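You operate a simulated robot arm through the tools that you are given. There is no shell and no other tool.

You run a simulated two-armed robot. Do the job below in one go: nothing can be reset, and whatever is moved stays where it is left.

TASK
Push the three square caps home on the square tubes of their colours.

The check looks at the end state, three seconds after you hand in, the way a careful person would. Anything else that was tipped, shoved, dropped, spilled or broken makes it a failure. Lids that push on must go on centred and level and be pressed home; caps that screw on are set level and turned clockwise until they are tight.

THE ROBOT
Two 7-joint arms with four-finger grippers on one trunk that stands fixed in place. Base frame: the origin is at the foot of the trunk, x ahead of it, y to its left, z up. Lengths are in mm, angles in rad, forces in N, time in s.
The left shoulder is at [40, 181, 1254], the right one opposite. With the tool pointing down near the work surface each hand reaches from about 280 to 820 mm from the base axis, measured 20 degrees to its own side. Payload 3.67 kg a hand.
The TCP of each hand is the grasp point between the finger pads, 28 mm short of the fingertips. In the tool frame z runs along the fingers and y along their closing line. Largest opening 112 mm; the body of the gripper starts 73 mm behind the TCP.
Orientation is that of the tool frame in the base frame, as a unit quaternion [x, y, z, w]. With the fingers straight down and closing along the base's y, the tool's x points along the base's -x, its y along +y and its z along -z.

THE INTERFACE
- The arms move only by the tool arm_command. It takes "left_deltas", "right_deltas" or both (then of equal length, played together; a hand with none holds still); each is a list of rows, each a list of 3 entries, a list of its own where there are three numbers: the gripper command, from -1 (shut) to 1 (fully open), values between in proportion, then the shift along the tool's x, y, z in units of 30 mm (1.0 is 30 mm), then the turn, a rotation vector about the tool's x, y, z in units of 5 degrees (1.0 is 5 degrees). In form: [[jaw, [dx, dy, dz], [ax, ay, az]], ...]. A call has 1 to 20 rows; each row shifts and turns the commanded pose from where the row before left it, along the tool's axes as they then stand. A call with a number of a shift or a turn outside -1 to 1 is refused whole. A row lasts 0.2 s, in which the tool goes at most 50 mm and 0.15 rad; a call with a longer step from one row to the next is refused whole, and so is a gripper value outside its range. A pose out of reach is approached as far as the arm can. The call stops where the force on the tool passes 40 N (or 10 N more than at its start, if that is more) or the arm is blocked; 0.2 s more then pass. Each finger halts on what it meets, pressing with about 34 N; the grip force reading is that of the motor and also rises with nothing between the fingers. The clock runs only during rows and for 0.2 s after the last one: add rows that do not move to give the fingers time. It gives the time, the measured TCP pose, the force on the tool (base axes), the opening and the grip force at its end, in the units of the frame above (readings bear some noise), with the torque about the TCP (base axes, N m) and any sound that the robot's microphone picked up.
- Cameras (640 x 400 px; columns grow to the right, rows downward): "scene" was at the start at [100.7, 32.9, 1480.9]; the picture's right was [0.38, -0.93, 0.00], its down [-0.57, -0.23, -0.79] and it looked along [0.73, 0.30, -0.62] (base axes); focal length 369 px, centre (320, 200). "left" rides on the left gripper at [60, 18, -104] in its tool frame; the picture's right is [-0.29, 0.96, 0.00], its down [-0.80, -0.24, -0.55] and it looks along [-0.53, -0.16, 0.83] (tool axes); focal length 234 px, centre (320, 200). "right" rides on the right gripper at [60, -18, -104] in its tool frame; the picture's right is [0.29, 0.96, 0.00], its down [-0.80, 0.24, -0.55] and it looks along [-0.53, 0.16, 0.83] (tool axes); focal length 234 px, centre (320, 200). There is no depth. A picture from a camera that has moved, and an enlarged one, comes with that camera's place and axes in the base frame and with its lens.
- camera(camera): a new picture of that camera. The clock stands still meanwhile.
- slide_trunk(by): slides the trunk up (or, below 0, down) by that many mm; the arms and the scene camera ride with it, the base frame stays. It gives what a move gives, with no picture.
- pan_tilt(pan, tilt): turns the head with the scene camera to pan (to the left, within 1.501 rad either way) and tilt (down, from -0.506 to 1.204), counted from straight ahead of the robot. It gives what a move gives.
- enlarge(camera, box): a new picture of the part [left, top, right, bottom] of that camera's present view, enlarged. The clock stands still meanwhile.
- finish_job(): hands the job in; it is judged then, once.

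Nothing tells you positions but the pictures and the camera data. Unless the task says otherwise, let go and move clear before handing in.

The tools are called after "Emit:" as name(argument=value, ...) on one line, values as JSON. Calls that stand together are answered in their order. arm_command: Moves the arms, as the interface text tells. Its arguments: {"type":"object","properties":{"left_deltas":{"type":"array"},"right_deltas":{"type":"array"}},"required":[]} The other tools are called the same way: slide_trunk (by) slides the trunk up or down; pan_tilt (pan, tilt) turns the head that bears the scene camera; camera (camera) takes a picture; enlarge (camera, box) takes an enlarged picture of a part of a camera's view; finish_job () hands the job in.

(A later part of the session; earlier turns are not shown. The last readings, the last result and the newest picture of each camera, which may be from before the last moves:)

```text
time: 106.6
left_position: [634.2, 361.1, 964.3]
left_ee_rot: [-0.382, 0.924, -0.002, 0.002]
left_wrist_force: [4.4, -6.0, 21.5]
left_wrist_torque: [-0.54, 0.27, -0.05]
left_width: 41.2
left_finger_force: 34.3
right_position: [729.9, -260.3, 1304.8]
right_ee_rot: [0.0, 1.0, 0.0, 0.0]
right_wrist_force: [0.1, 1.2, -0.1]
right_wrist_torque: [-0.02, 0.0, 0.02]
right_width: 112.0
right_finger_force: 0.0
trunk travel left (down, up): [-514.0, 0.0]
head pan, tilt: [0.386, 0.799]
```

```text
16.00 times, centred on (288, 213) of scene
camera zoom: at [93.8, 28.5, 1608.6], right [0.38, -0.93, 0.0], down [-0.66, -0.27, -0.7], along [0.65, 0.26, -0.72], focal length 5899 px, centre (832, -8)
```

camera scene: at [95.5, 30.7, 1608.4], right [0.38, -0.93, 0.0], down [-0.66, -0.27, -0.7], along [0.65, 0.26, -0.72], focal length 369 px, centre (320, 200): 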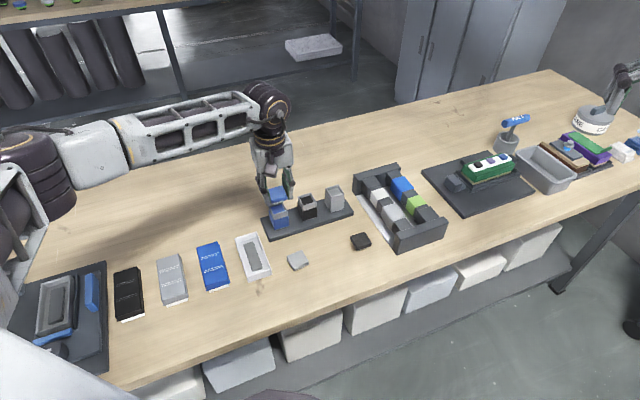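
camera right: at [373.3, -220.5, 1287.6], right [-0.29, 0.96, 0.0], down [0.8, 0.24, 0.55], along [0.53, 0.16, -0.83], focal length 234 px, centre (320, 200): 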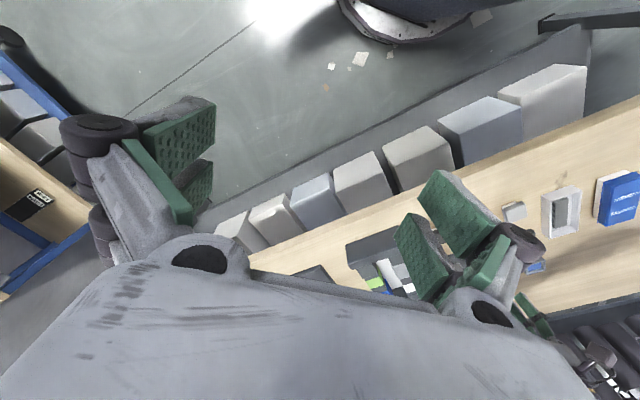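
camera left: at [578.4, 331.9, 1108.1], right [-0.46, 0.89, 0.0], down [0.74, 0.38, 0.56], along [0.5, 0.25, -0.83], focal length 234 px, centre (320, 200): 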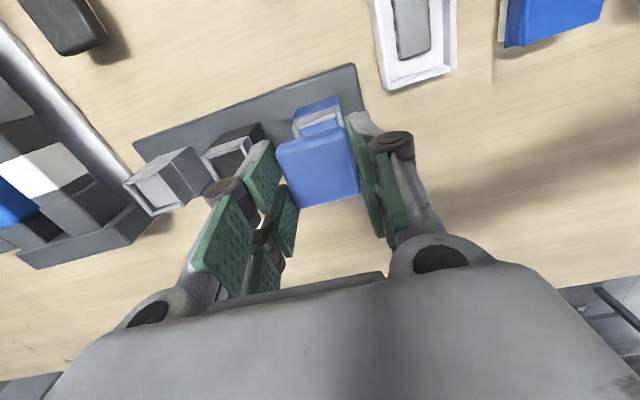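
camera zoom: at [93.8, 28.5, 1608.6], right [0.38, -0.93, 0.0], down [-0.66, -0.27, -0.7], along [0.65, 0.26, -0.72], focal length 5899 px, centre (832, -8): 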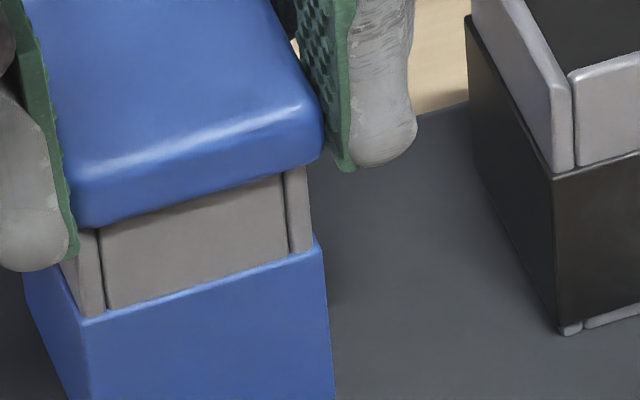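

The shell edge is at rim height in both views, but it sits about 1 mm toward tool −y of centre. I'll ease off, nudge it 0.7 mm toward +y, and press again.

Emit:
arm_command(left_deltas=[[-1, [0, 0, -0.06], [0, 0, 0]], [-1, [0, 0, -0.03], [0, 0, 0]], [-1, [0, 0.025, 0], [0, 0, 0]], [-1, [0, 0, 0], [0, 0, 0]]])

Emit:
enlarge(camera="scene", box=[266, 204, 298, 224])

Emit:
enlarge(camera="left", box=[272, 95, 368, 155])

```text
time: 107.6
left_position: [634.0, 360.8, 965.3]
left_ee_rot: [-0.382, 0.924, -0.001, 0.001]
left_wrist_force: [9.0, -8.1, 7.6]
left_wrist_torque: [-0.11, -0.53, 0.08]
left_width: 41.0
left_finger_force: 33.8
right_position: [731.6, -259.7, 1303.8]
right_ee_rot: [0.0, 1.0, 0.001, -0.001]
right_wrist_force: [0.3, -0.3, -0.1]
right_wrist_torque: [-0.01, 0.01, 0.03]
right_width: 111.9
right_finger_force: 0.0
trunk travel left (down, up): [-514.0, 0.0]
head pan, tilt: [0.386, 0.799]
```

```text
16.00 times, centred on (282, 214) of scene
camera zoom: at [96.1, 29.0, 1608.4], right [0.38, -0.93, 0.0], down [-0.66, -0.27, -0.7], along [0.65, 0.26, -0.72], focal length 5899 px, centre (928, -24)
```

zoom: 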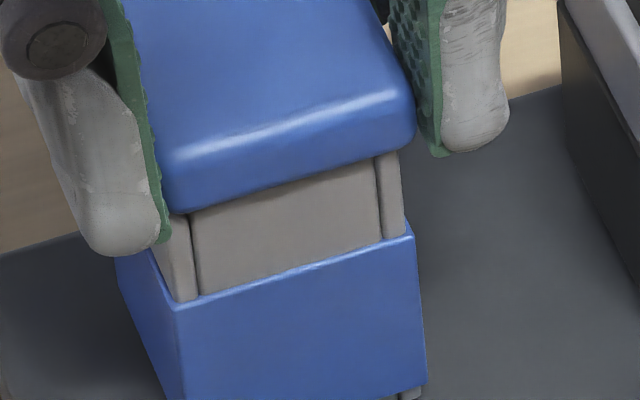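

```text
6.67 times, centred on (320, 125) of left
camera zoom: at [578.7, 331.2, 1068.6], right [-0.47, 0.88, 0.0], down [0.73, 0.39, 0.56], along [0.49, 0.26, -0.83], focal length 1561 px, centre (320, 700)
```

zoom: 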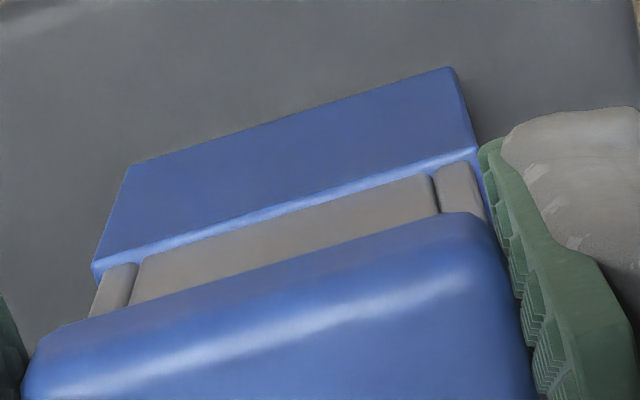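

The sideways force rose to 12 N, so the plug is already snug against the +y wall and my arm is pushing it. I'll move back to where the sideways force vanishes.

Emit:
arm_command(left_deltas=[[-1, [0, -0.025, 0], [0, 0, 0]], [-1, [0, -0.02, 0], [0, 0, 0]], [-1, [0, -0.018, 0], [0, 0, 0]], [-1, [0, 0, 0], [0, 0, 0]]])

Emit:
enlarge(camera="scene", box=[256, 196, 320, 236])

```text
time: 108.6
left_position: [634.6, 361.7, 965.3]
left_ee_rot: [-0.383, 0.924, -0.001, -0.001]
left_wrist_force: [0.9, -4.4, 7.2]
left_wrist_torque: [-0.03, -0.09, -0.07]
left_width: 40.9
left_finger_force: 34.1
right_position: [730.9, -257.7, 1305.1]
right_ee_rot: [-0.002, 1.0, 0.001, 0.0]
right_wrist_force: [0.3, 0.8, 0.2]
right_wrist_torque: [-0.01, -0.01, -0.02]
right_width: 112.0
right_finger_force: 0.0
trunk travel left (down, up): [-514.0, 0.0]
head pan, tilt: [0.386, 0.799]
```

```text
10.00 times, centred on (288, 216) of scene
camera zoom: at [94.9, 29.6, 1608.4], right [0.38, -0.93, 0.0], down [-0.66, -0.27, -0.7], along [0.65, 0.26, -0.72], focal length 3687 px, centre (640, 40)
```

zoom: 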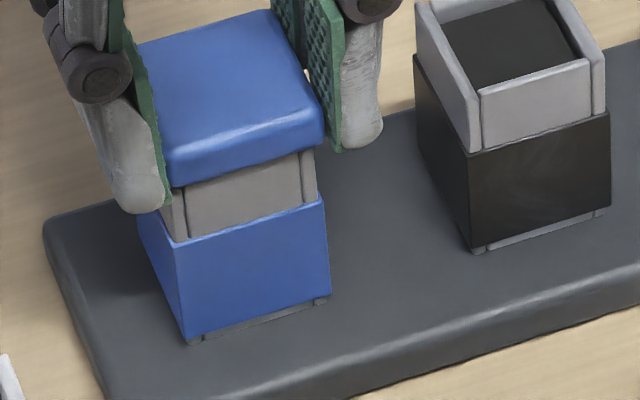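

Sideways force is down to about 4 N. A bit more relief, then a firm straight press.

Emit:
arm_command(left_deltas=[[-1, [0.01, -0.018, 0], [0, 0, 0]], [-1, [0, 0, 0.03], [0, 0, 0]], [-1, [0, 0, 0.03], [0, 0, 0]], [-1, [0, 0, 0.03], [0, 0, 0]], [-1, [0, 0, 0.03], [0, 0, 0]], [-1, [0, 0, 0], [0, 0, 0]]])

Emit:
enlarge(camera="scene", box=[266, 204, 298, 224])

```text
time: 110.0
left_position: [633.7, 361.3, 963.4]
left_ee_rot: [-0.383, 0.924, -0.002, 0.004]
left_wrist_force: [-3.4, 3.8, 26.0]
left_wrist_torque: [0.15, 0.15, -0.05]
left_width: 41.4
left_finger_force: 33.9
right_position: [728.6, -259.1, 1306.2]
right_ee_rot: [0.0, 1.0, 0.001, 0.001]
right_wrist_force: [0.0, -0.2, 0.5]
right_wrist_torque: [-0.01, 0.0, 0.01]
right_width: 111.9
right_finger_force: 0.2
trunk travel left (down, up): [-514.0, 0.0]
head pan, tilt: [0.386, 0.799]
```

```text
16.00 times, centred on (282, 214) of scene
camera zoom: at [91.9, 29.6, 1608.7], right [0.38, -0.93, 0.0], down [-0.66, -0.27, -0.7], along [0.65, 0.26, -0.72], focal length 5899 px, centre (928, -24)
```

zoom: 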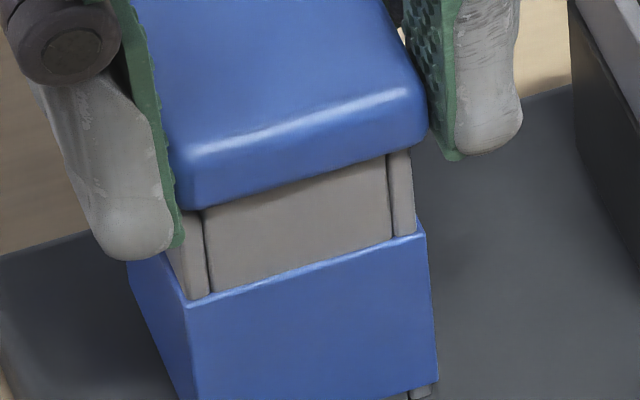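

The press reached 26 N, level and with little sideways load, and the shell edge is at the rim. I'll ease the downward force, open the fingers a little, and rise straight up.

Emit:
arm_command(left_deltas=[[-1, [0, 0, -0.03], [0, 0, 0]], [-1, [0, 0, -0.03], [0, 0, 0]], [-0.15, [0, 0, 0], [0, 0, 0]], [-0.05, [0, 0, 0], [0, 0, 0]], [-0.05, [0, 0, 0], [0, 0, 0]]])

Emit:
enlarge(camera="scene", box=[256, 196, 320, 236])

Emit:
enlarge(camera="left", box=[240, 90, 400, 190])

```text
time: 111.2
left_position: [634.6, 361.4, 963.2]
left_ee_rot: [-0.382, 0.924, -0.002, 0.0]
left_wrist_force: [-0.4, -0.2, -0.5]
left_wrist_torque: [0.0, 0.01, -0.01]
left_width: 53.4
left_finger_force: 0.0
right_position: [731.1, -257.5, 1303.6]
right_ee_rot: [-0.001, 1.0, 0.0, 0.0]
right_wrist_force: [0.9, -0.1, -0.8]
right_wrist_torque: [0.03, 0.01, 0.01]
right_width: 112.0
right_finger_force: 0.0
trunk travel left (down, up): [-514.0, 0.0]
head pan, tilt: [0.386, 0.799]
```

```text
10.00 times, centred on (288, 216) of scene
camera zoom: at [96.1, 30.8, 1608.3], right [0.38, -0.93, 0.0], down [-0.66, -0.27, -0.7], along [0.65, 0.26, -0.72], focal length 3687 px, centre (640, 40)
```

zoom: 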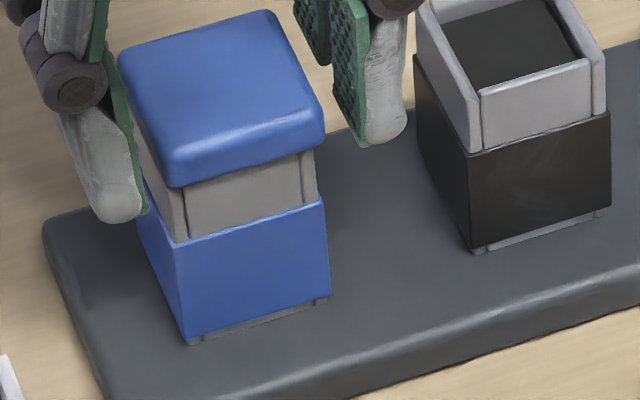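

```text
4.00 times, centred on (320, 140) of left
camera zoom: at [579.5, 331.4, 1066.4], right [-0.47, 0.88, 0.0], down [0.73, 0.39, 0.55], along [0.49, 0.26, -0.83], focal length 937 px, centre (320, 440)
```

zoom: 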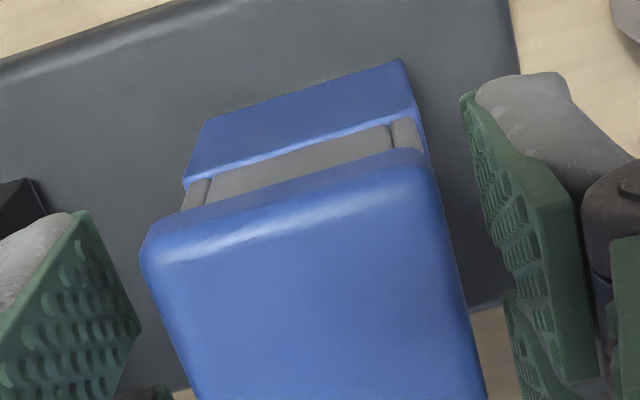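

The cap stays on the tube, and its overhang looks even on both sides. I'll rise and check it from above.

Emit:
arm_command(left_deltas=[[-0.05, [0, 0, -0.3], [0, 0, 0]], [-0.05, [0, 0, -0.6], [0, 0, 0]], [-0.05, [0, 0, -0.6], [0, 0, 0]], [-0.05, [-0.6, -0.1, 0], [0, 0, 0]], [-0.05, [-0.8, -0.25, 0], [0, 0, 0]], [-0.05, [-0.6, -0.2, 0], [0, 0, 0]], [-0.05, [0, 0, 0], [0, 0, 0]], [-0.05, [0, 0, 0], [0, 0, 0]]])

Emit:
camera(camera="left")

Emit:
enlarge(camera="left", box=[256, 0, 384, 100])

Emit:
enlarge(camera="scene", box=[256, 196, 320, 236])

```text
time: 113.0
left_position: [690.5, 392.3, 1009.9]
left_ee_rot: [-0.382, 0.924, -0.002, 0.001]
left_wrist_force: [0.6, 0.1, -0.4]
left_wrist_torque: [-0.03, -0.01, 0.03]
left_width: 53.2
left_finger_force: 0.1
right_position: [731.2, -258.4, 1303.8]
right_ee_rot: [-0.001, 1.0, 0.0, 0.0]
right_wrist_force: [-1.0, 0.6, -0.4]
right_wrist_torque: [-0.01, 0.05, -0.01]
right_width: 111.9
right_finger_force: 0.1
trunk travel left (down, up): [-514.0, 0.0]
head pan, tilt: [0.386, 0.799]
```

```text
taken
camera left: at [634.7, 362.8, 1113.3], right [-0.47, 0.88, 0.0], down [0.73, 0.39, 0.56], along [0.49, 0.26, -0.83], focal length 234 px, centre (320, 200)
```

left: 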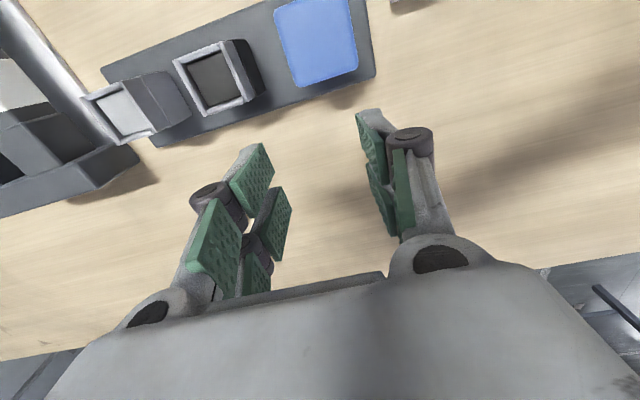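

```text
4.00 times, centred on (320, 50) of left
camera zoom: at [634.7, 362.8, 1113.3], right [-0.47, 0.88, 0.0], down [0.73, 0.39, 0.56], along [0.49, 0.26, -0.83], focal length 937 px, centre (320, 800)
```

zoom: 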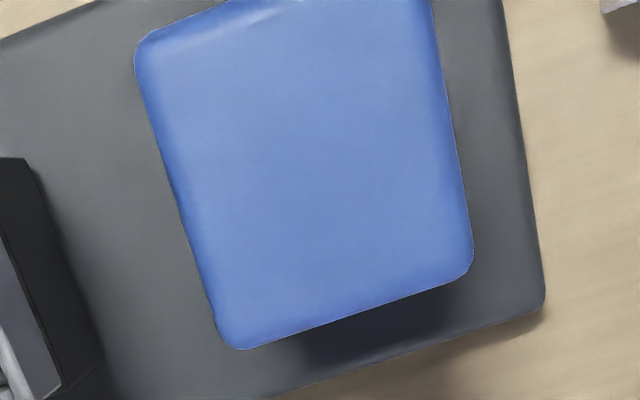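

```text
10.00 times, centred on (288, 216) of scene
camera zoom: at [95.8, 30.9, 1608.4], right [0.38, -0.93, 0.0], down [-0.66, -0.27, -0.7], along [0.65, 0.26, -0.72], focal length 3687 px, centre (640, 40)
```

zoom: 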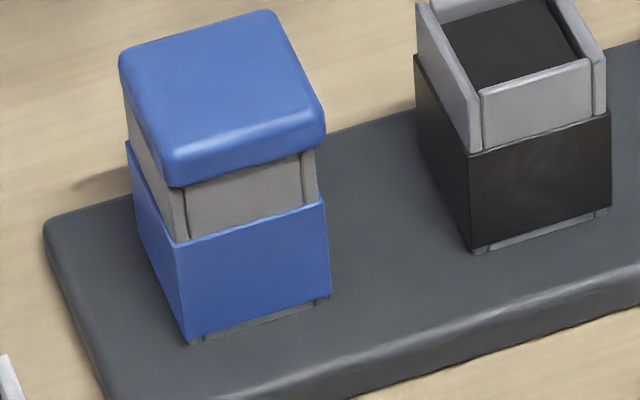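

The blue cap is on, centred, level and seated. Next is the black cap near (653, 149); I'll move over it.

Emit:
arm_command(left_deltas=[[0.0, [0.735, -0.539, 0], [0, 0, 0]], [0.0, [0.735, -0.539, 0], [0, 0, 0]], [0.0, [0.735, -0.539, 0], [0, 0, 0]], [0.0, [0.735, -0.539, 0], [0, 0, 0]], [0.0, [0.735, -0.539, 0], [0, 0, 0]], [0.0, [0.735, -0.539, 0], [0, 0, 0]], [0.0, [0.735, -0.539, 0], [0, 0, 0]], [0.0, [0.735, -0.539, 0], [0, 0, 0]], [0.0, [0.735, -0.539, 0], [0, 0, 0]], [0.0, [0, 0, 0], [0, 0, 0.6]], [0.0, [0, 0, 0.8], [0, 0, 0]], [0.0, [0, 0, 0.8], [0, 0, 0]], [0.0, [0, 0, 0], [0, 0, 0]], [0.0, [0, 0, 0], [0, 0, 0]]])

Emit:
camera(camera="left")

Emit:
enlarge(camera="left", box=[256, 95, 384, 175])

Emit:
camera(camera="scene")

```text
time: 116.0
left_position: [651.7, 148.6, 959.4]
left_ee_rot: [-0.357, 0.934, -0.002, 0.001]
left_wrist_force: [-0.1, 1.2, 0.0]
left_wrist_torque: [0.02, 0.0, 0.02]
left_width: 56.2
left_finger_force: 0.1
right_position: [731.4, -256.9, 1305.9]
right_ee_rot: [-0.001, 1.0, 0.0, -0.001]
right_wrist_force: [-0.5, 0.0, -0.4]
right_wrist_torque: [0.01, 0.0, 0.01]
right_width: 111.9
right_finger_force: 0.2
trunk travel left (down, up): [-514.0, 0.0]
head pan, tilt: [0.386, 0.799]
```

```text
taken
camera left: at [595.8, 121.8, 1063.4], right [-0.43, 0.91, 0.0], down [0.75, 0.36, 0.56], along [0.5, 0.23, -0.83], focal length 234 px, centre (320, 200)
```

left: 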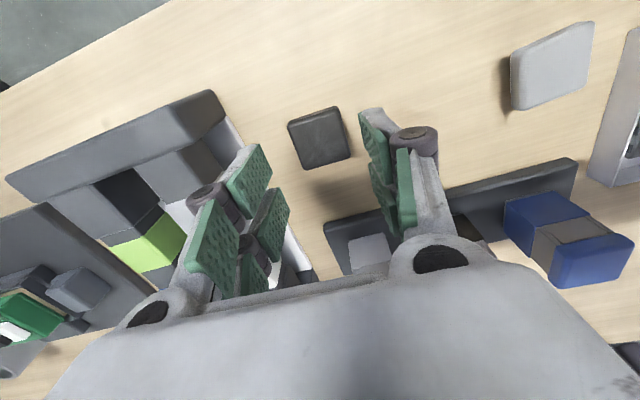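

```text
5.00 times, centred on (320, 135) of left
camera zoom: at [595.8, 121.8, 1063.4], right [-0.43, 0.91, 0.0], down [0.75, 0.36, 0.56], along [0.5, 0.23, -0.83], focal length 1171 px, centre (320, 525)
```

zoom: 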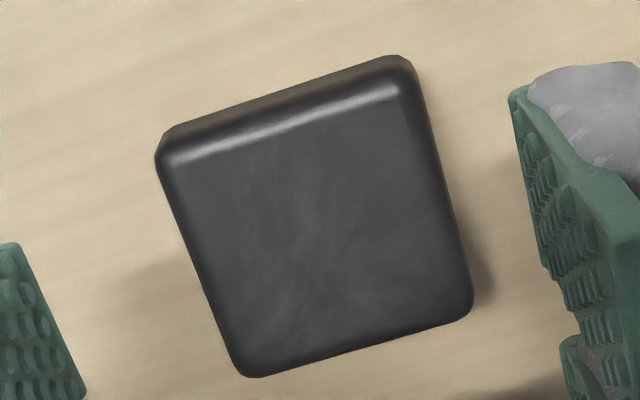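

```text
taken
camera scene: at [95.7, 30.7, 1608.4], right [0.38, -0.93, 0.0], down [-0.66, -0.27, -0.7], along [0.65, 0.26, -0.72], focal length 369 px, centre (320, 200)
```

scene: 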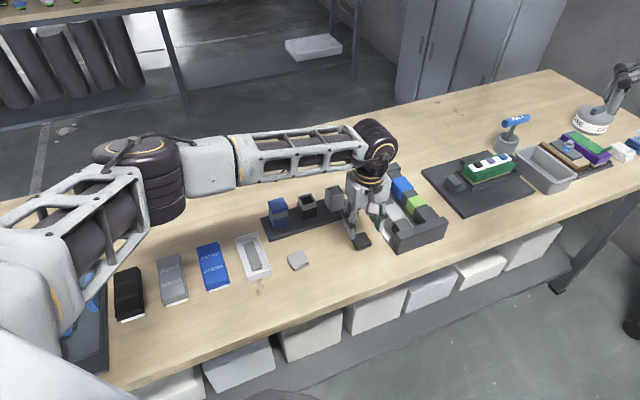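

The black cap is well placed under the hand and the tray lip is clear of the left finger. I'll make a small correction and lower to grasp height.

Emit:
arm_command(left_deltas=[[0.0, [-0.02, 0, 0], [0, 0, 0]], [0.0, [0, 0, 0.8], [0, 0, 0]], [0.0, [0, 0, 0.78], [0, 0, 0]], [0.0, [0, 0, 0], [0, 0, 0]]])

Emit:
enlarge(camera="scene", box=[312, 195, 408, 255])

Emit:
enlarge(camera="left", box=[200, 90, 440, 240])

```text
time: 117.0
left_position: [650.9, 148.8, 911.4]
left_ee_rot: [-0.358, 0.934, -0.003, 0.001]
left_wrist_force: [-0.5, -1.1, 0.9]
left_wrist_torque: [0.0, 0.0, 0.01]
left_width: 56.0
left_finger_force: 0.0
right_position: [731.1, -257.5, 1305.3]
right_ee_rot: [-0.001, 1.0, 0.0, 0.0]
right_wrist_force: [0.3, -0.7, -0.3]
right_wrist_torque: [-0.03, -0.01, -0.01]
right_width: 111.8
right_finger_force: 0.2
trunk travel left (down, up): [-514.0, 0.0]
head pan, tilt: [0.386, 0.799]
```

```text
6.67 times, centred on (360, 225) of scene
camera zoom: at [95.3, 30.7, 1608.4], right [0.38, -0.93, 0.0], down [-0.66, -0.27, -0.7], along [0.65, 0.26, -0.72], focal length 2458 px, centre (53, 33)
```

zoom: 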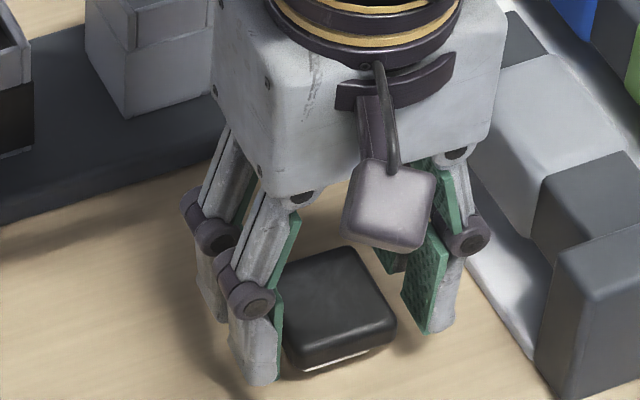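

```text
2.67 times, centred on (320, 165) of left
camera zoom: at [593.3, 121.8, 1015.0], right [-0.43, 0.91, 0.0], down [0.75, 0.36, 0.56], along [0.5, 0.23, -0.83], focal length 624 px, centre (320, 293)
```

zoom: 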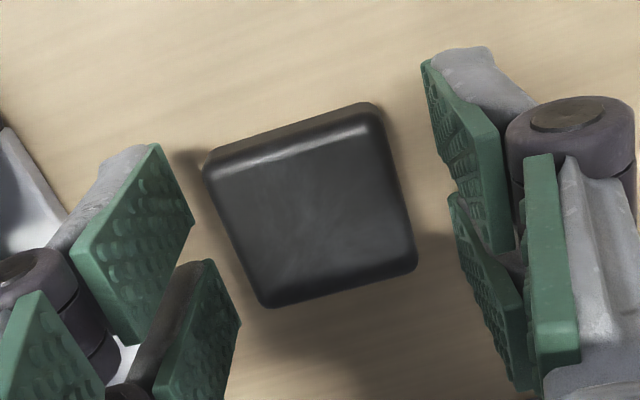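

The black cap sits between the pads. Lowering the last 8 mm and gripping.

Emit:
arm_command(left_deltas=[[0.0, [0, 0, 0.14], [0, 0, 0]], [0.0, [0, 0, 0.13], [0, 0, 0]], [0.0, [0, 0, 0], [0, 0, 0]], [-0.2, [0, 0, 0], [0, 0, 0]], [-0.4, [0, 0, 0], [0, 0, 0]], [-1, [0, 0, 0], [0, 0, 0]], [-1, [0, 0, 0], [0, 0, 0]]])

Emit:
enlarge(camera="left", box=[240, 110, 400, 220])

Emit:
enlarge(camera="scene", box=[312, 195, 408, 255])

```text
time: 118.6
left_position: [651.9, 148.9, 904.5]
left_ee_rot: [-0.358, 0.934, -0.001, 0.001]
left_wrist_force: [-0.3, 0.4, 0.4]
left_wrist_torque: [0.03, 0.02, -0.03]
left_width: 40.9
left_finger_force: 34.1
right_position: [732.5, -258.7, 1304.5]
right_ee_rot: [-0.001, 1.0, 0.0, 0.0]
right_wrist_force: [0.9, 0.2, 1.0]
right_wrist_torque: [0.02, -0.03, 0.01]
right_width: 111.9
right_finger_force: 0.1
trunk travel left (down, up): [-514.0, 0.0]
head pan, tilt: [0.386, 0.799]
```

```text
3.64 times, centred on (320, 165) of left
camera zoom: at [595.0, 121.6, 1007.9], right [-0.43, 0.91, 0.0], down [0.75, 0.36, 0.56], along [0.5, 0.23, -0.83], focal length 852 px, centre (320, 327)
```

zoom: 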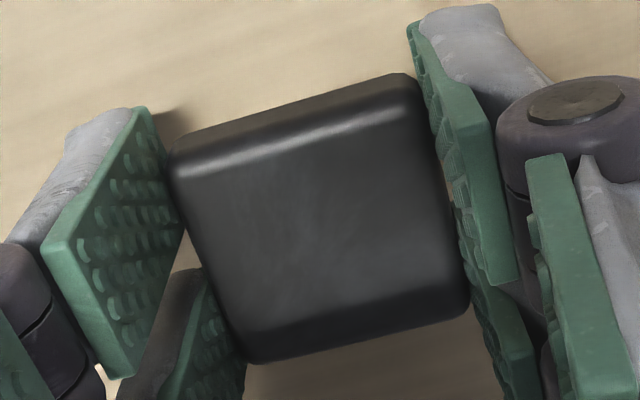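

```text
6.67 times, centred on (360, 225) of scene
camera zoom: at [95.7, 30.6, 1608.4], right [0.38, -0.93, 0.0], down [-0.66, -0.27, -0.7], along [0.65, 0.26, -0.72], focal length 2458 px, centre (53, 33)
```

zoom: 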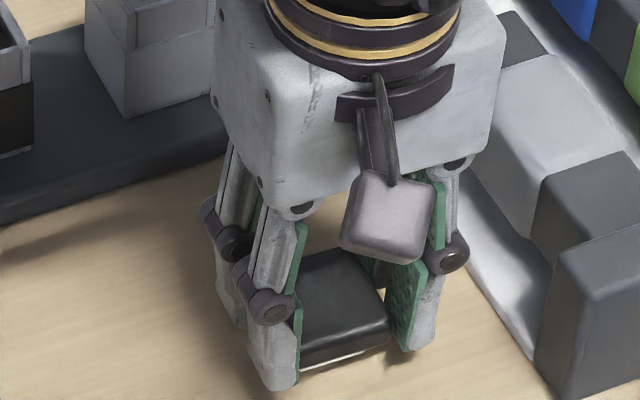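

The black cap is gripped, about 2 mm further toward tool −x than the blue one was. I'll lift, turn to 135°, and place the camera above the black tube to measure it.

Emit:
arm_command(left_deltas=[[-1, [0, 0, -0.2], [0, 0, 0]], [-1, [0, 0, -0.8], [0, 0, 0]], [-1, [0, 0, -0.8], [0, 0, 0]], [-1, [0, 0, -0.8], [0, 0, 0]], [-1, [0, 0, -0.75], [0, 0, 0]], [-1, [0, 0, 0], [0, 0, -0.6]], [-1, [-0.82, 0.287, 0], [0, 0, 0]], [-1, [-0.82, 0.287, 0], [0, 0, 0]], [-1, [-0.82, 0.287, 0], [0, 0, 0]], [-1, [-0.82, 0.287, 0], [0, 0, 0]], [-1, [-0.82, 0.287, 0], [0, 0, 0]], [-1, [-0.82, 0.287, 0], [0, 0, 0]], [-1, [-0.82, 0.287, 0], [0, 0, 0]], [-1, [-0.82, 0.287, 0], [0, 0, 0]], [-1, [0, 0, 0], [0, 0, 0]], [-1, [0, 0, 0], [0, 0, 0]], [-1, [0, 0, 0], [0, 0, 0]]])

Emit:
camera(camera="left")

Emit:
enlarge(camera="left", box=[264, 0, 376, 100])

Emit:
enlarge(camera="left", box=[240, 110, 400, 220])

```text
time: 122.2
left_position: [743.4, 335.7, 1005.6]
left_ee_rot: [-0.382, 0.924, -0.001, 0.0]
left_wrist_force: [0.6, -0.1, -1.0]
left_wrist_torque: [0.0, 0.02, 0.02]
left_width: 40.8
left_finger_force: 33.7
right_position: [731.5, -257.2, 1304.8]
right_ee_rot: [-0.001, 1.0, 0.001, 0.0]
right_wrist_force: [-0.7, -0.3, 0.1]
right_wrist_torque: [0.01, 0.01, 0.0]
right_width: 112.1
right_finger_force: 0.1
trunk travel left (down, up): [-514.0, 0.0]
head pan, tilt: [0.386, 0.799]
```

```text
taken
camera left: at [687.8, 305.2, 1109.2], right [-0.47, 0.88, 0.0], down [0.73, 0.39, 0.56], along [0.49, 0.26, -0.83], focal length 234 px, centre (320, 200)
```

left: 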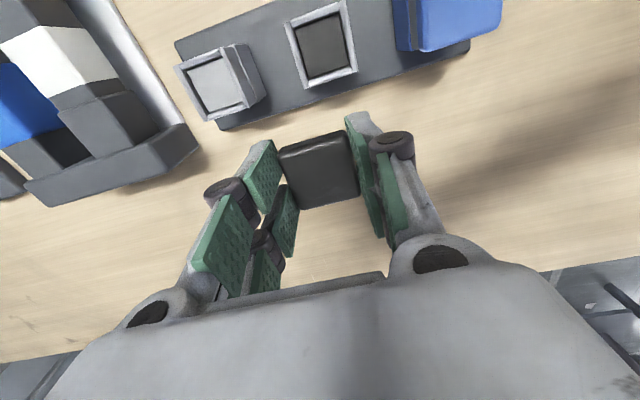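

```text
4.00 times, centred on (320, 50) of left
camera zoom: at [687.8, 305.2, 1109.2], right [-0.47, 0.88, 0.0], down [0.73, 0.39, 0.56], along [0.49, 0.26, -0.83], focal length 937 px, centre (320, 800)
```

zoom: 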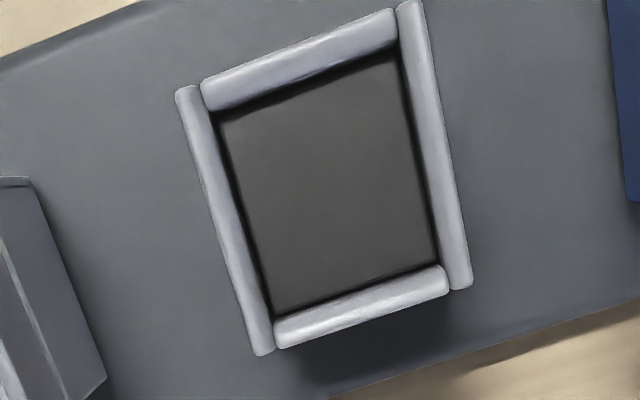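

```text
3.64 times, centred on (320, 165) of left
camera zoom: at [687.8, 305.2, 1109.2], right [-0.47, 0.88, 0.0], down [0.73, 0.39, 0.56], along [0.49, 0.26, -0.83], focal length 852 px, centre (320, 327)
```

zoom: 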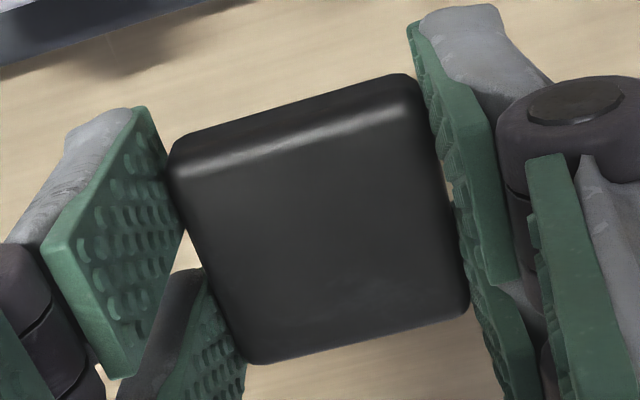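

The black rim is measured at (57.9, 19.2) in the tool frame with the same turn as the blue one. Applying the corrections learned from the blue tube, I'll move the cap over it and lower to just above the rim.

Emit:
arm_command(left_deltas=[[-1, [0.653, 0.193, 0], [0, 0, 0]], [-1, [0.653, 0.193, 0], [0, 0, 0]], [-1, [0.652, 0.192, 0], [0, 0, 0]], [-1, [0, 0, 0], [0, 0, 0]], [-1, [0, 0, 0.43], [0, 0, 0]], [-1, [0, 0, 0.4], [0, 0, 0]], [-1, [0, 0, 0], [0, 0, 0]], [-1, [0, 0, 0], [0, 0, 0]]])

Emit:
enlarge(camera="scene", box=[288, 186, 336, 216])

Emit:
enlarge(camera="left", box=[272, 95, 368, 155])

```text
time: 124.0
left_position: [689.8, 304.8, 981.1]
left_ee_rot: [-0.382, 0.924, -0.002, 0.001]
left_wrist_force: [0.3, 0.5, -0.1]
left_wrist_torque: [-0.04, -0.02, -0.01]
left_width: 41.1
left_finger_force: 34.3
right_position: [731.2, -257.2, 1304.1]
right_ee_rot: [0.0, 1.0, 0.001, 0.0]
right_wrist_force: [-0.1, -0.3, 1.0]
right_wrist_torque: [-0.01, -0.02, 0.0]
right_width: 112.1
right_finger_force: 0.1
trunk travel left (down, up): [-514.0, 0.0]
head pan, tilt: [0.386, 0.799]
```

```text
13.33 times, centred on (312, 201) of scene
camera zoom: at [95.8, 30.7, 1608.4], right [0.38, -0.93, 0.0], down [-0.66, -0.27, -0.7], along [0.65, 0.26, -0.72], focal length 4916 px, centre (427, 187)
```

zoom: 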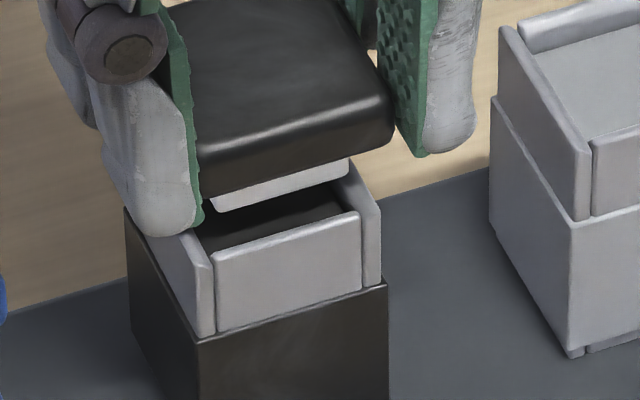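

```text
6.67 times, centred on (320, 125) of left
camera zoom: at [634.4, 275.9, 1084.4], right [-0.47, 0.88, 0.0], down [0.73, 0.39, 0.56], along [0.49, 0.26, -0.83], focal length 1561 px, centre (320, 700)
```

zoom: 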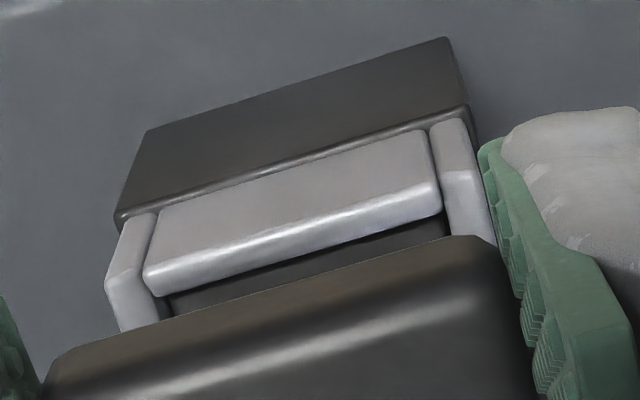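

The black cap hangs over its collar, slightly higher than the blue one was at this stage. I'll lower 6 mm to the same pre-entry height and compare views.

Emit:
arm_command(left_deltas=[[-1, [0, 0, 0.1], [0, 0, 0]], [-1, [0, 0, 0.1], [0, 0, 0]], [-1, [0, 0, 0], [0, 0, 0]], [-1, [0, 0, 0], [0, 0, 0]]])

Emit:
enlarge(camera="scene", box=[292, 190, 332, 215])

Emit:
enlarge(camera="left", box=[272, 95, 368, 155])

```text
time: 125.0
left_position: [688.6, 306.3, 976.5]
left_ee_rot: [-0.382, 0.924, -0.002, 0.001]
left_wrist_force: [-0.7, -0.1, -1.0]
left_wrist_torque: [0.03, -0.02, -0.01]
left_width: 41.0
left_finger_force: 34.0
right_position: [731.3, -257.8, 1305.3]
right_ee_rot: [-0.001, 1.0, -0.001, 0.0]
right_wrist_force: [-0.1, 0.1, -0.6]
right_wrist_torque: [0.03, 0.03, 0.02]
right_width: 112.0
right_finger_force: 0.2
trunk travel left (down, up): [-514.0, 0.0]
head pan, tilt: [0.386, 0.799]
```

```text
16.00 times, centred on (312, 202) of scene
camera zoom: at [95.7, 30.7, 1608.4], right [0.38, -0.93, 0.0], down [-0.66, -0.27, -0.7], along [0.65, 0.26, -0.72], focal length 5899 px, centre (448, 160)
```

zoom: 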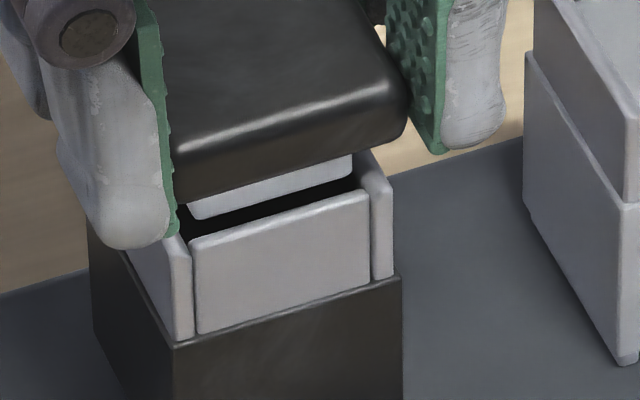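

```text
6.67 times, centred on (320, 125) of left
camera zoom: at [633.1, 275.8, 1079.1], right [-0.47, 0.88, 0.0], down [0.73, 0.39, 0.56], along [0.49, 0.26, -0.83], focal length 1561 px, centre (320, 700)
```

zoom: 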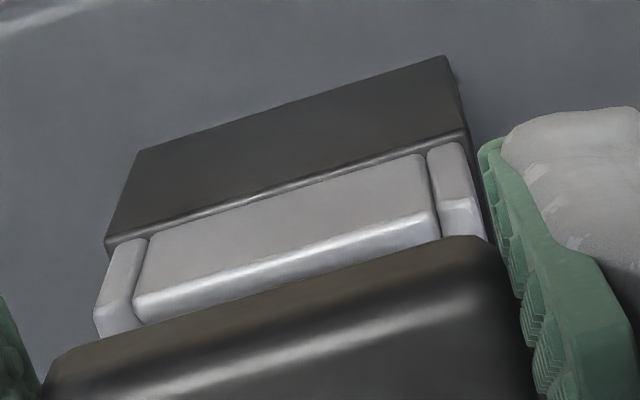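

Compared with the blue tube at this stage, the black cap is placed equally well. Lowering in small steps while watching the force.

Emit:
arm_command(left_deltas=[[-1, [0, 0, 0.05], [0, 0, 0]], [-1, [0, 0, 0.05], [0, 0, 0]], [-1, [0, 0, 0.05], [0, 0, 0]], [-1, [0, 0, 0], [0, 0, 0]]])

Emit:
enlarge(camera="scene", box=[292, 190, 332, 215])

```text
time: 126.0
left_position: [687.8, 306.9, 970.7]
left_ee_rot: [-0.382, 0.924, -0.003, 0.001]
left_wrist_force: [0.1, -0.1, -0.3]
left_wrist_torque: [0.04, 0.02, 0.0]
left_width: 40.9
left_finger_force: 34.0
right_position: [730.8, -257.7, 1305.0]
right_ee_rot: [-0.002, 1.0, 0.0, 0.0]
right_wrist_force: [0.3, -0.1, -0.6]
right_wrist_torque: [-0.01, 0.0, 0.0]
right_width: 112.0
right_finger_force: 0.1
trunk travel left (down, up): [-514.0, 0.0]
head pan, tilt: [0.386, 0.799]
```

```text
16.00 times, centred on (312, 202) of scene
camera zoom: at [95.3, 30.6, 1608.4], right [0.38, -0.93, 0.0], down [-0.66, -0.27, -0.7], along [0.65, 0.26, -0.72], focal length 5899 px, centre (448, 160)
```

zoom: 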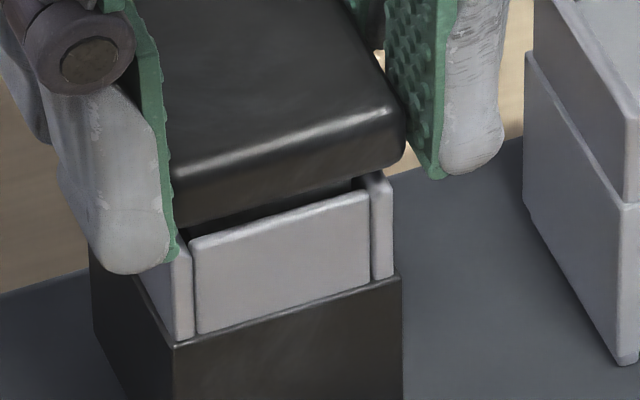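

The plug has entered with no contact force. Continuing to seat it.

Emit:
arm_command(left_deltas=[[-1, [0, 0, 0.05], [0, 0, 0]], [-1, [0, 0, 0.04], [0, 0, 0]], [-1, [0, 0, 0], [0, 0, 0]]])

Emit:
enlarge(camera="scene", box=[292, 190, 332, 215])

```text
time: 126.8
left_position: [689.2, 306.5, 966.7]
left_ee_rot: [-0.382, 0.924, -0.002, 0.0]
left_wrist_force: [-1.2, -2.9, -3.9]
left_wrist_torque: [-0.07, 0.06, 0.02]
left_width: 40.9
left_finger_force: 34.4
right_position: [730.7, -258.0, 1305.3]
right_ee_rot: [-0.001, 1.0, 0.0, -0.001]
right_wrist_force: [0.4, 0.0, -0.1]
right_wrist_torque: [-0.01, -0.01, -0.03]
right_width: 112.0
right_finger_force: 0.1
trunk travel left (down, up): [-514.0, 0.0]
head pan, tilt: [0.386, 0.799]
```

```text
16.00 times, centred on (312, 202) of scene
camera zoom: at [95.9, 30.6, 1608.3], right [0.38, -0.93, 0.0], down [-0.66, -0.27, -0.7], along [0.65, 0.26, -0.72], focal length 5899 px, centre (448, 160)
```

zoom: 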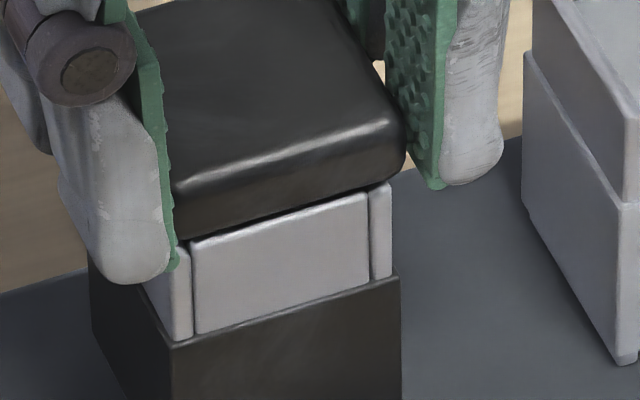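

Light forces only. Pressing further in small steps.

Emit:
arm_command(left_deltas=[[-1, [0, 0, 0.03], [0, 0, 0]], [-1, [0, 0, 0.03], [0, 0, 0]], [-1, [0, 0, 0], [0, 0, 0]]])

Emit:
enlarge(camera="scene", box=[292, 190, 332, 215])

```text
time: 127.6
left_position: [689.3, 305.7, 967.4]
left_ee_rot: [-0.381, 0.925, -0.003, 0.002]
left_wrist_force: [-0.1, -1.3, 3.9]
left_wrist_torque: [-0.12, 0.33, -0.03]
left_width: 41.0
left_finger_force: 34.4
right_position: [729.4, -257.4, 1304.4]
right_ee_rot: [-0.001, 1.0, 0.0, 0.0]
right_wrist_force: [0.6, -0.4, -1.0]
right_wrist_torque: [-0.02, -0.02, 0.01]
right_width: 112.4
right_finger_force: 0.0
trunk travel left (down, up): [-514.0, 0.0]
head pan, tilt: [0.386, 0.799]
```

```text
16.00 times, centred on (312, 202) of scene
camera zoom: at [95.3, 30.2, 1608.4], right [0.38, -0.93, 0.0], down [-0.66, -0.27, -0.7], along [0.65, 0.26, -0.72], focal length 5899 px, centre (448, 160)
```

zoom: 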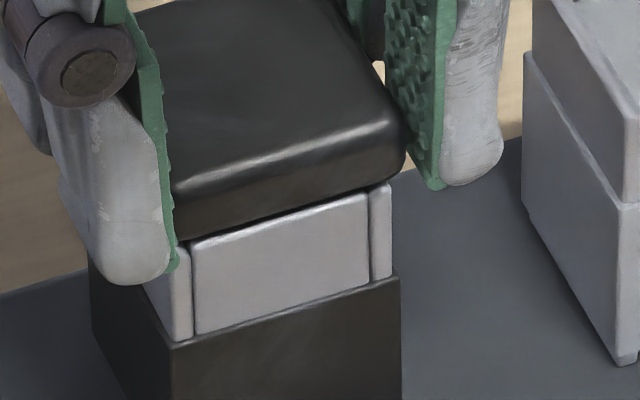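

A small gap of about 2 mm is still visible above the slat. Continuing to press.

Emit:
arm_command(left_deltas=[[-1, [0, 0, 0.03], [0, 0, 0]], [-1, [0, 0, 0.03], [0, 0, 0]], [-1, [0, 0, 0.03], [0, 0, 0]], [-1, [0, 0, 0], [0, 0, 0]]])

Emit:
enlarge(camera="scene", box=[292, 190, 332, 215])

```text
time: 128.6
left_position: [690.2, 305.9, 966.3]
left_ee_rot: [-0.383, 0.924, -0.003, 0.005]
left_wrist_force: [5.0, 3.1, 27.3]
left_wrist_torque: [0.1, -0.08, -0.02]
left_width: 41.2
left_finger_force: 33.6
right_position: [728.9, -257.5, 1306.7]
right_ee_rot: [-0.001, 1.0, 0.0, 0.001]
right_wrist_force: [0.6, -0.3, 0.5]
right_wrist_torque: [-0.03, 0.02, 0.02]
right_width: 112.1
right_finger_force: 0.0
trunk travel left (down, up): [-514.0, 0.0]
head pan, tilt: [0.386, 0.799]
```

```text
16.00 times, centred on (312, 202) of scene
camera zoom: at [92.8, 29.6, 1608.7], right [0.38, -0.93, 0.0], down [-0.66, -0.27, -0.7], along [0.65, 0.26, -0.72], focal length 5899 px, centre (448, 160)
```

zoom: 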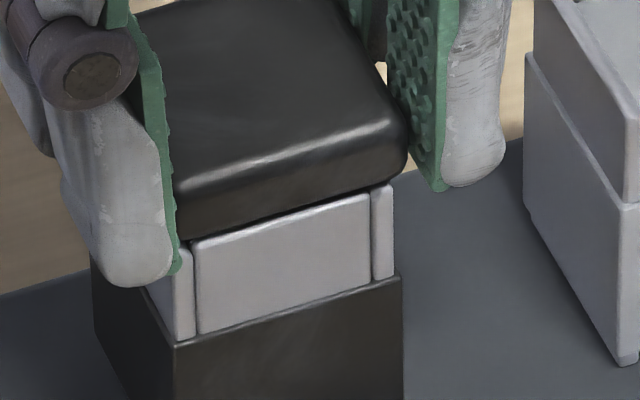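

It is holding about 2 mm short at 27 N, with the near wall pushing it toward −x of the tool. I'll ease up, shift 0.7 mm that way and press again.

Emit:
arm_command(left_deltas=[[-1, [0, 0, -0.06], [0, 0, 0]], [-1, [0, 0, -0.05], [0, 0, 0]], [-1, [-0.025, 0, 0], [0, 0, 0]], [-1, [0, 0, 0], [0, 0, 0]]])

Emit:
enlarge(camera="left", box=[272, 95, 368, 155])

Emit:
enlarge(camera="scene", box=[292, 190, 332, 215])

```text
time: 129.6
left_position: [689.7, 306.0, 965.2]
left_ee_rot: [-0.382, 0.924, -0.002, 0.003]
left_wrist_force: [10.1, 1.8, 14.5]
left_wrist_torque: [0.58, -0.85, 0.03]
left_width: 41.0
left_finger_force: 34.3
right_position: [731.4, -258.3, 1305.0]
right_ee_rot: [-0.001, 1.0, 0.0, 0.001]
right_wrist_force: [-0.7, -0.1, 0.4]
right_wrist_torque: [0.02, 0.0, 0.02]
right_width: 112.0
right_finger_force: 0.0
trunk travel left (down, up): [-514.0, 0.0]
head pan, tilt: [0.386, 0.799]
```

```text
6.67 times, centred on (320, 125) of left
camera zoom: at [633.8, 276.2, 1069.5], right [-0.47, 0.88, 0.0], down [0.73, 0.39, 0.56], along [0.49, 0.26, -0.83], focal length 1561 px, centre (320, 700)
```

zoom: 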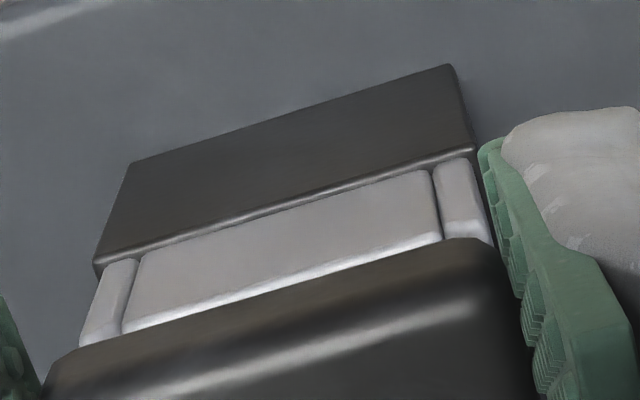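

```text
16.00 times, centred on (312, 202) of scene
camera zoom: at [95.4, 30.1, 1608.4], right [0.38, -0.93, 0.0], down [-0.66, -0.27, -0.7], along [0.65, 0.26, -0.72], focal length 5899 px, centre (448, 160)
```

zoom: 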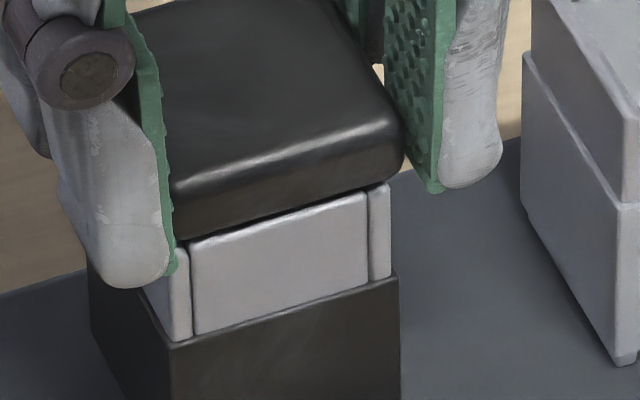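

The hand view shows the black cap sitting too far back (tool −x): its near edge does not overhang the near slat as the blue one does. I'll probe by shifting +0.9 mm along tool x and reading the force.

Emit:
arm_command(left_deltas=[[-1, [0.03, 0, 0], [0, 0, 0]], [-1, [0, 0, 0], [0, 0, 0]]])

Emit:
arm_command(left_deltas=[[-1, [0.03, 0, 0], [0, 0, 0]], [-1, [0, 0, 0], [0, 0, 0]]])

Emit:
enlarge(camera="left", box=[272, 95, 368, 155])

```text
time: 130.2
left_position: [689.5, 305.7, 966.5]
left_ee_rot: [-0.383, 0.924, -0.002, 0.002]
left_wrist_force: [11.6, 4.2, 12.3]
left_wrist_torque: [0.35, -0.62, -0.04]
left_width: 41.3
left_finger_force: 34.0
right_position: [732.1, -257.6, 1305.4]
right_ee_rot: [-0.002, 1.0, 0.0, 0.001]
right_wrist_force: [-0.9, 0.8, 0.4]
right_wrist_torque: [0.01, 0.01, 0.01]
right_width: 112.0
right_finger_force: 0.1
trunk travel left (down, up): [-514.0, 0.0]
head pan, tilt: [0.386, 0.799]
```

```text
time: 130.8
left_position: [689.1, 306.5, 965.8]
left_ee_rot: [-0.382, 0.924, -0.002, 0.001]
left_wrist_force: [14.6, 6.2, 8.1]
left_wrist_torque: [0.39, -0.69, 0.02]
left_width: 41.4
left_finger_force: 34.2
right_position: [732.0, -257.2, 1304.4]
right_ee_rot: [-0.001, 1.0, 0.0, -0.001]
right_wrist_force: [1.1, -0.2, -0.4]
right_wrist_torque: [0.01, 0.0, 0.01]
right_width: 111.8
right_finger_force: 0.2
trunk travel left (down, up): [-514.0, 0.0]
head pan, tilt: [0.386, 0.799]
```

```text
6.67 times, centred on (320, 125) of left
camera zoom: at [633.9, 276.1, 1069.5], right [-0.47, 0.88, 0.0], down [0.73, 0.39, 0.56], along [0.49, 0.26, -0.83], focal length 1561 px, centre (320, 700)
```

zoom: 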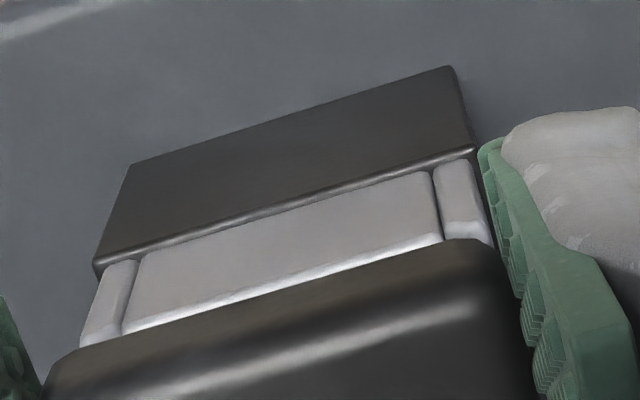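

The reaction pushes back, so the plug is already against the near wall even though the shell looks set back. I'll zoom in closely on the joint from the scene camera.

Emit:
enlarge(camera="scene", box=[298, 198, 322, 213])

Emit:
enlarge(camera="left", box=[276, 110, 324, 150])

Emit:
enlarge(camera="left", box=[320, 100, 368, 140])

```text
16.00 times, centred on (310, 206) of scene
camera zoom: at [96.9, 31.1, 1608.3], right [0.38, -0.93, 0.0], down [-0.66, -0.27, -0.7], along [0.65, 0.26, -0.72], focal length 5899 px, centre (480, 112)
```

zoom: 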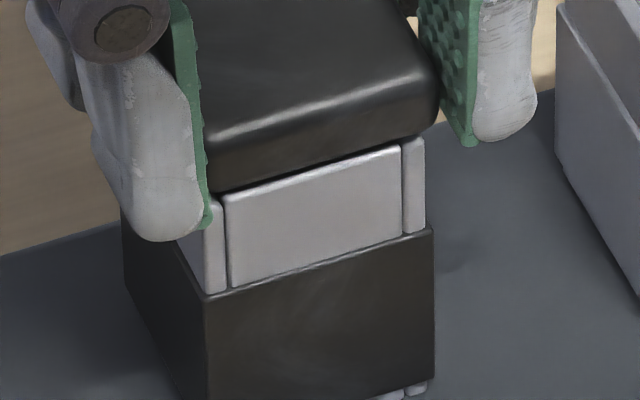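

```text
10.00 times, centred on (300, 130) of left
camera zoom: at [633.9, 276.1, 1069.5], right [-0.47, 0.88, 0.0], down [0.73, 0.39, 0.56], along [0.49, 0.26, -0.83], focal length 2342 px, centre (520, 900)
```

zoom: 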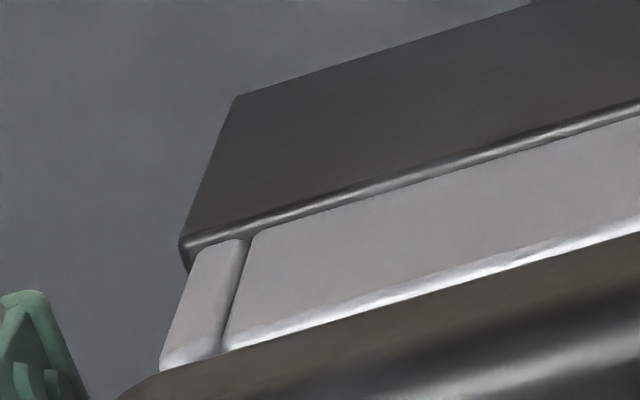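

```text
10.00 times, centred on (344, 120) of left
camera zoom: at [633.9, 276.1, 1069.5], right [-0.47, 0.88, 0.0], down [0.73, 0.39, 0.56], along [0.49, 0.26, -0.83], focal length 2342 px, centre (80, 1000)
```

zoom: 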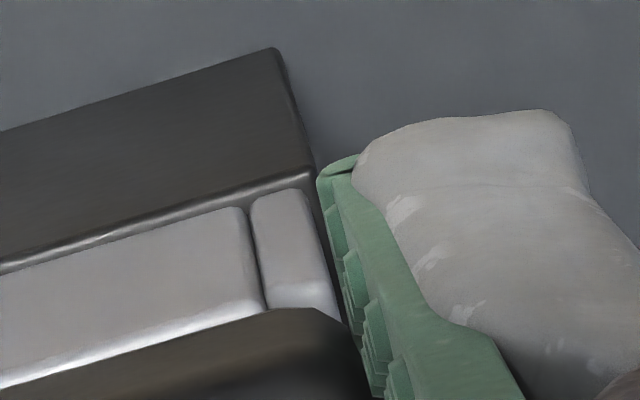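

Robot sway explains the side force: the cap is firmly held by the collar. I'll unload the arm, let go, and look at how the black cap really sits.

Emit:
arm_command(left_deltas=[[-1, [-0.05, 0, 0], [0, 0, 0]], [-1, [-0.05, 0, -0.02], [0, 0, 0]], [-1, [0, 0, 0], [0, 0, 0]]])

Emit:
enlarge(camera="scene", box=[292, 190, 332, 215])

```text
time: 131.6
left_position: [688.3, 304.8, 965.9]
left_ee_rot: [-0.382, 0.924, 0.0, 0.0]
left_wrist_force: [0.7, -3.1, 0.9]
left_wrist_torque: [0.16, -0.28, 0.11]
left_width: 40.9
left_finger_force: 34.0
right_position: [730.4, -258.4, 1304.7]
right_ee_rot: [-0.001, 1.0, 0.0, -0.001]
right_wrist_force: [0.5, 1.1, -0.5]
right_wrist_torque: [0.04, 0.0, -0.02]
right_width: 112.0
right_finger_force: 0.0
trunk travel left (down, up): [-514.0, 0.0]
head pan, tilt: [0.386, 0.799]
```

```text
16.00 times, centred on (312, 202) of scene
camera zoom: at [95.4, 30.0, 1608.3], right [0.38, -0.93, 0.0], down [-0.66, -0.27, -0.7], along [0.65, 0.26, -0.72], focal length 5899 px, centre (448, 160)
```

zoom: 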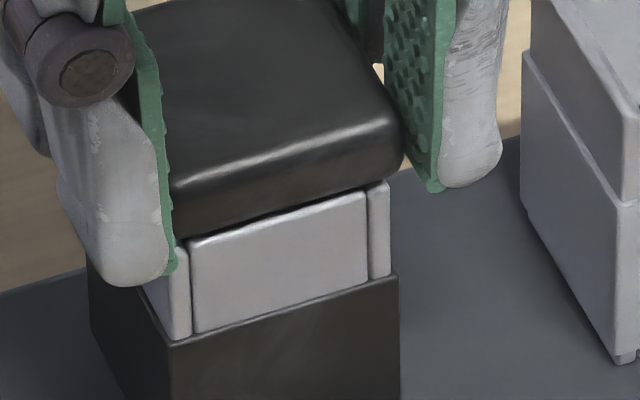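

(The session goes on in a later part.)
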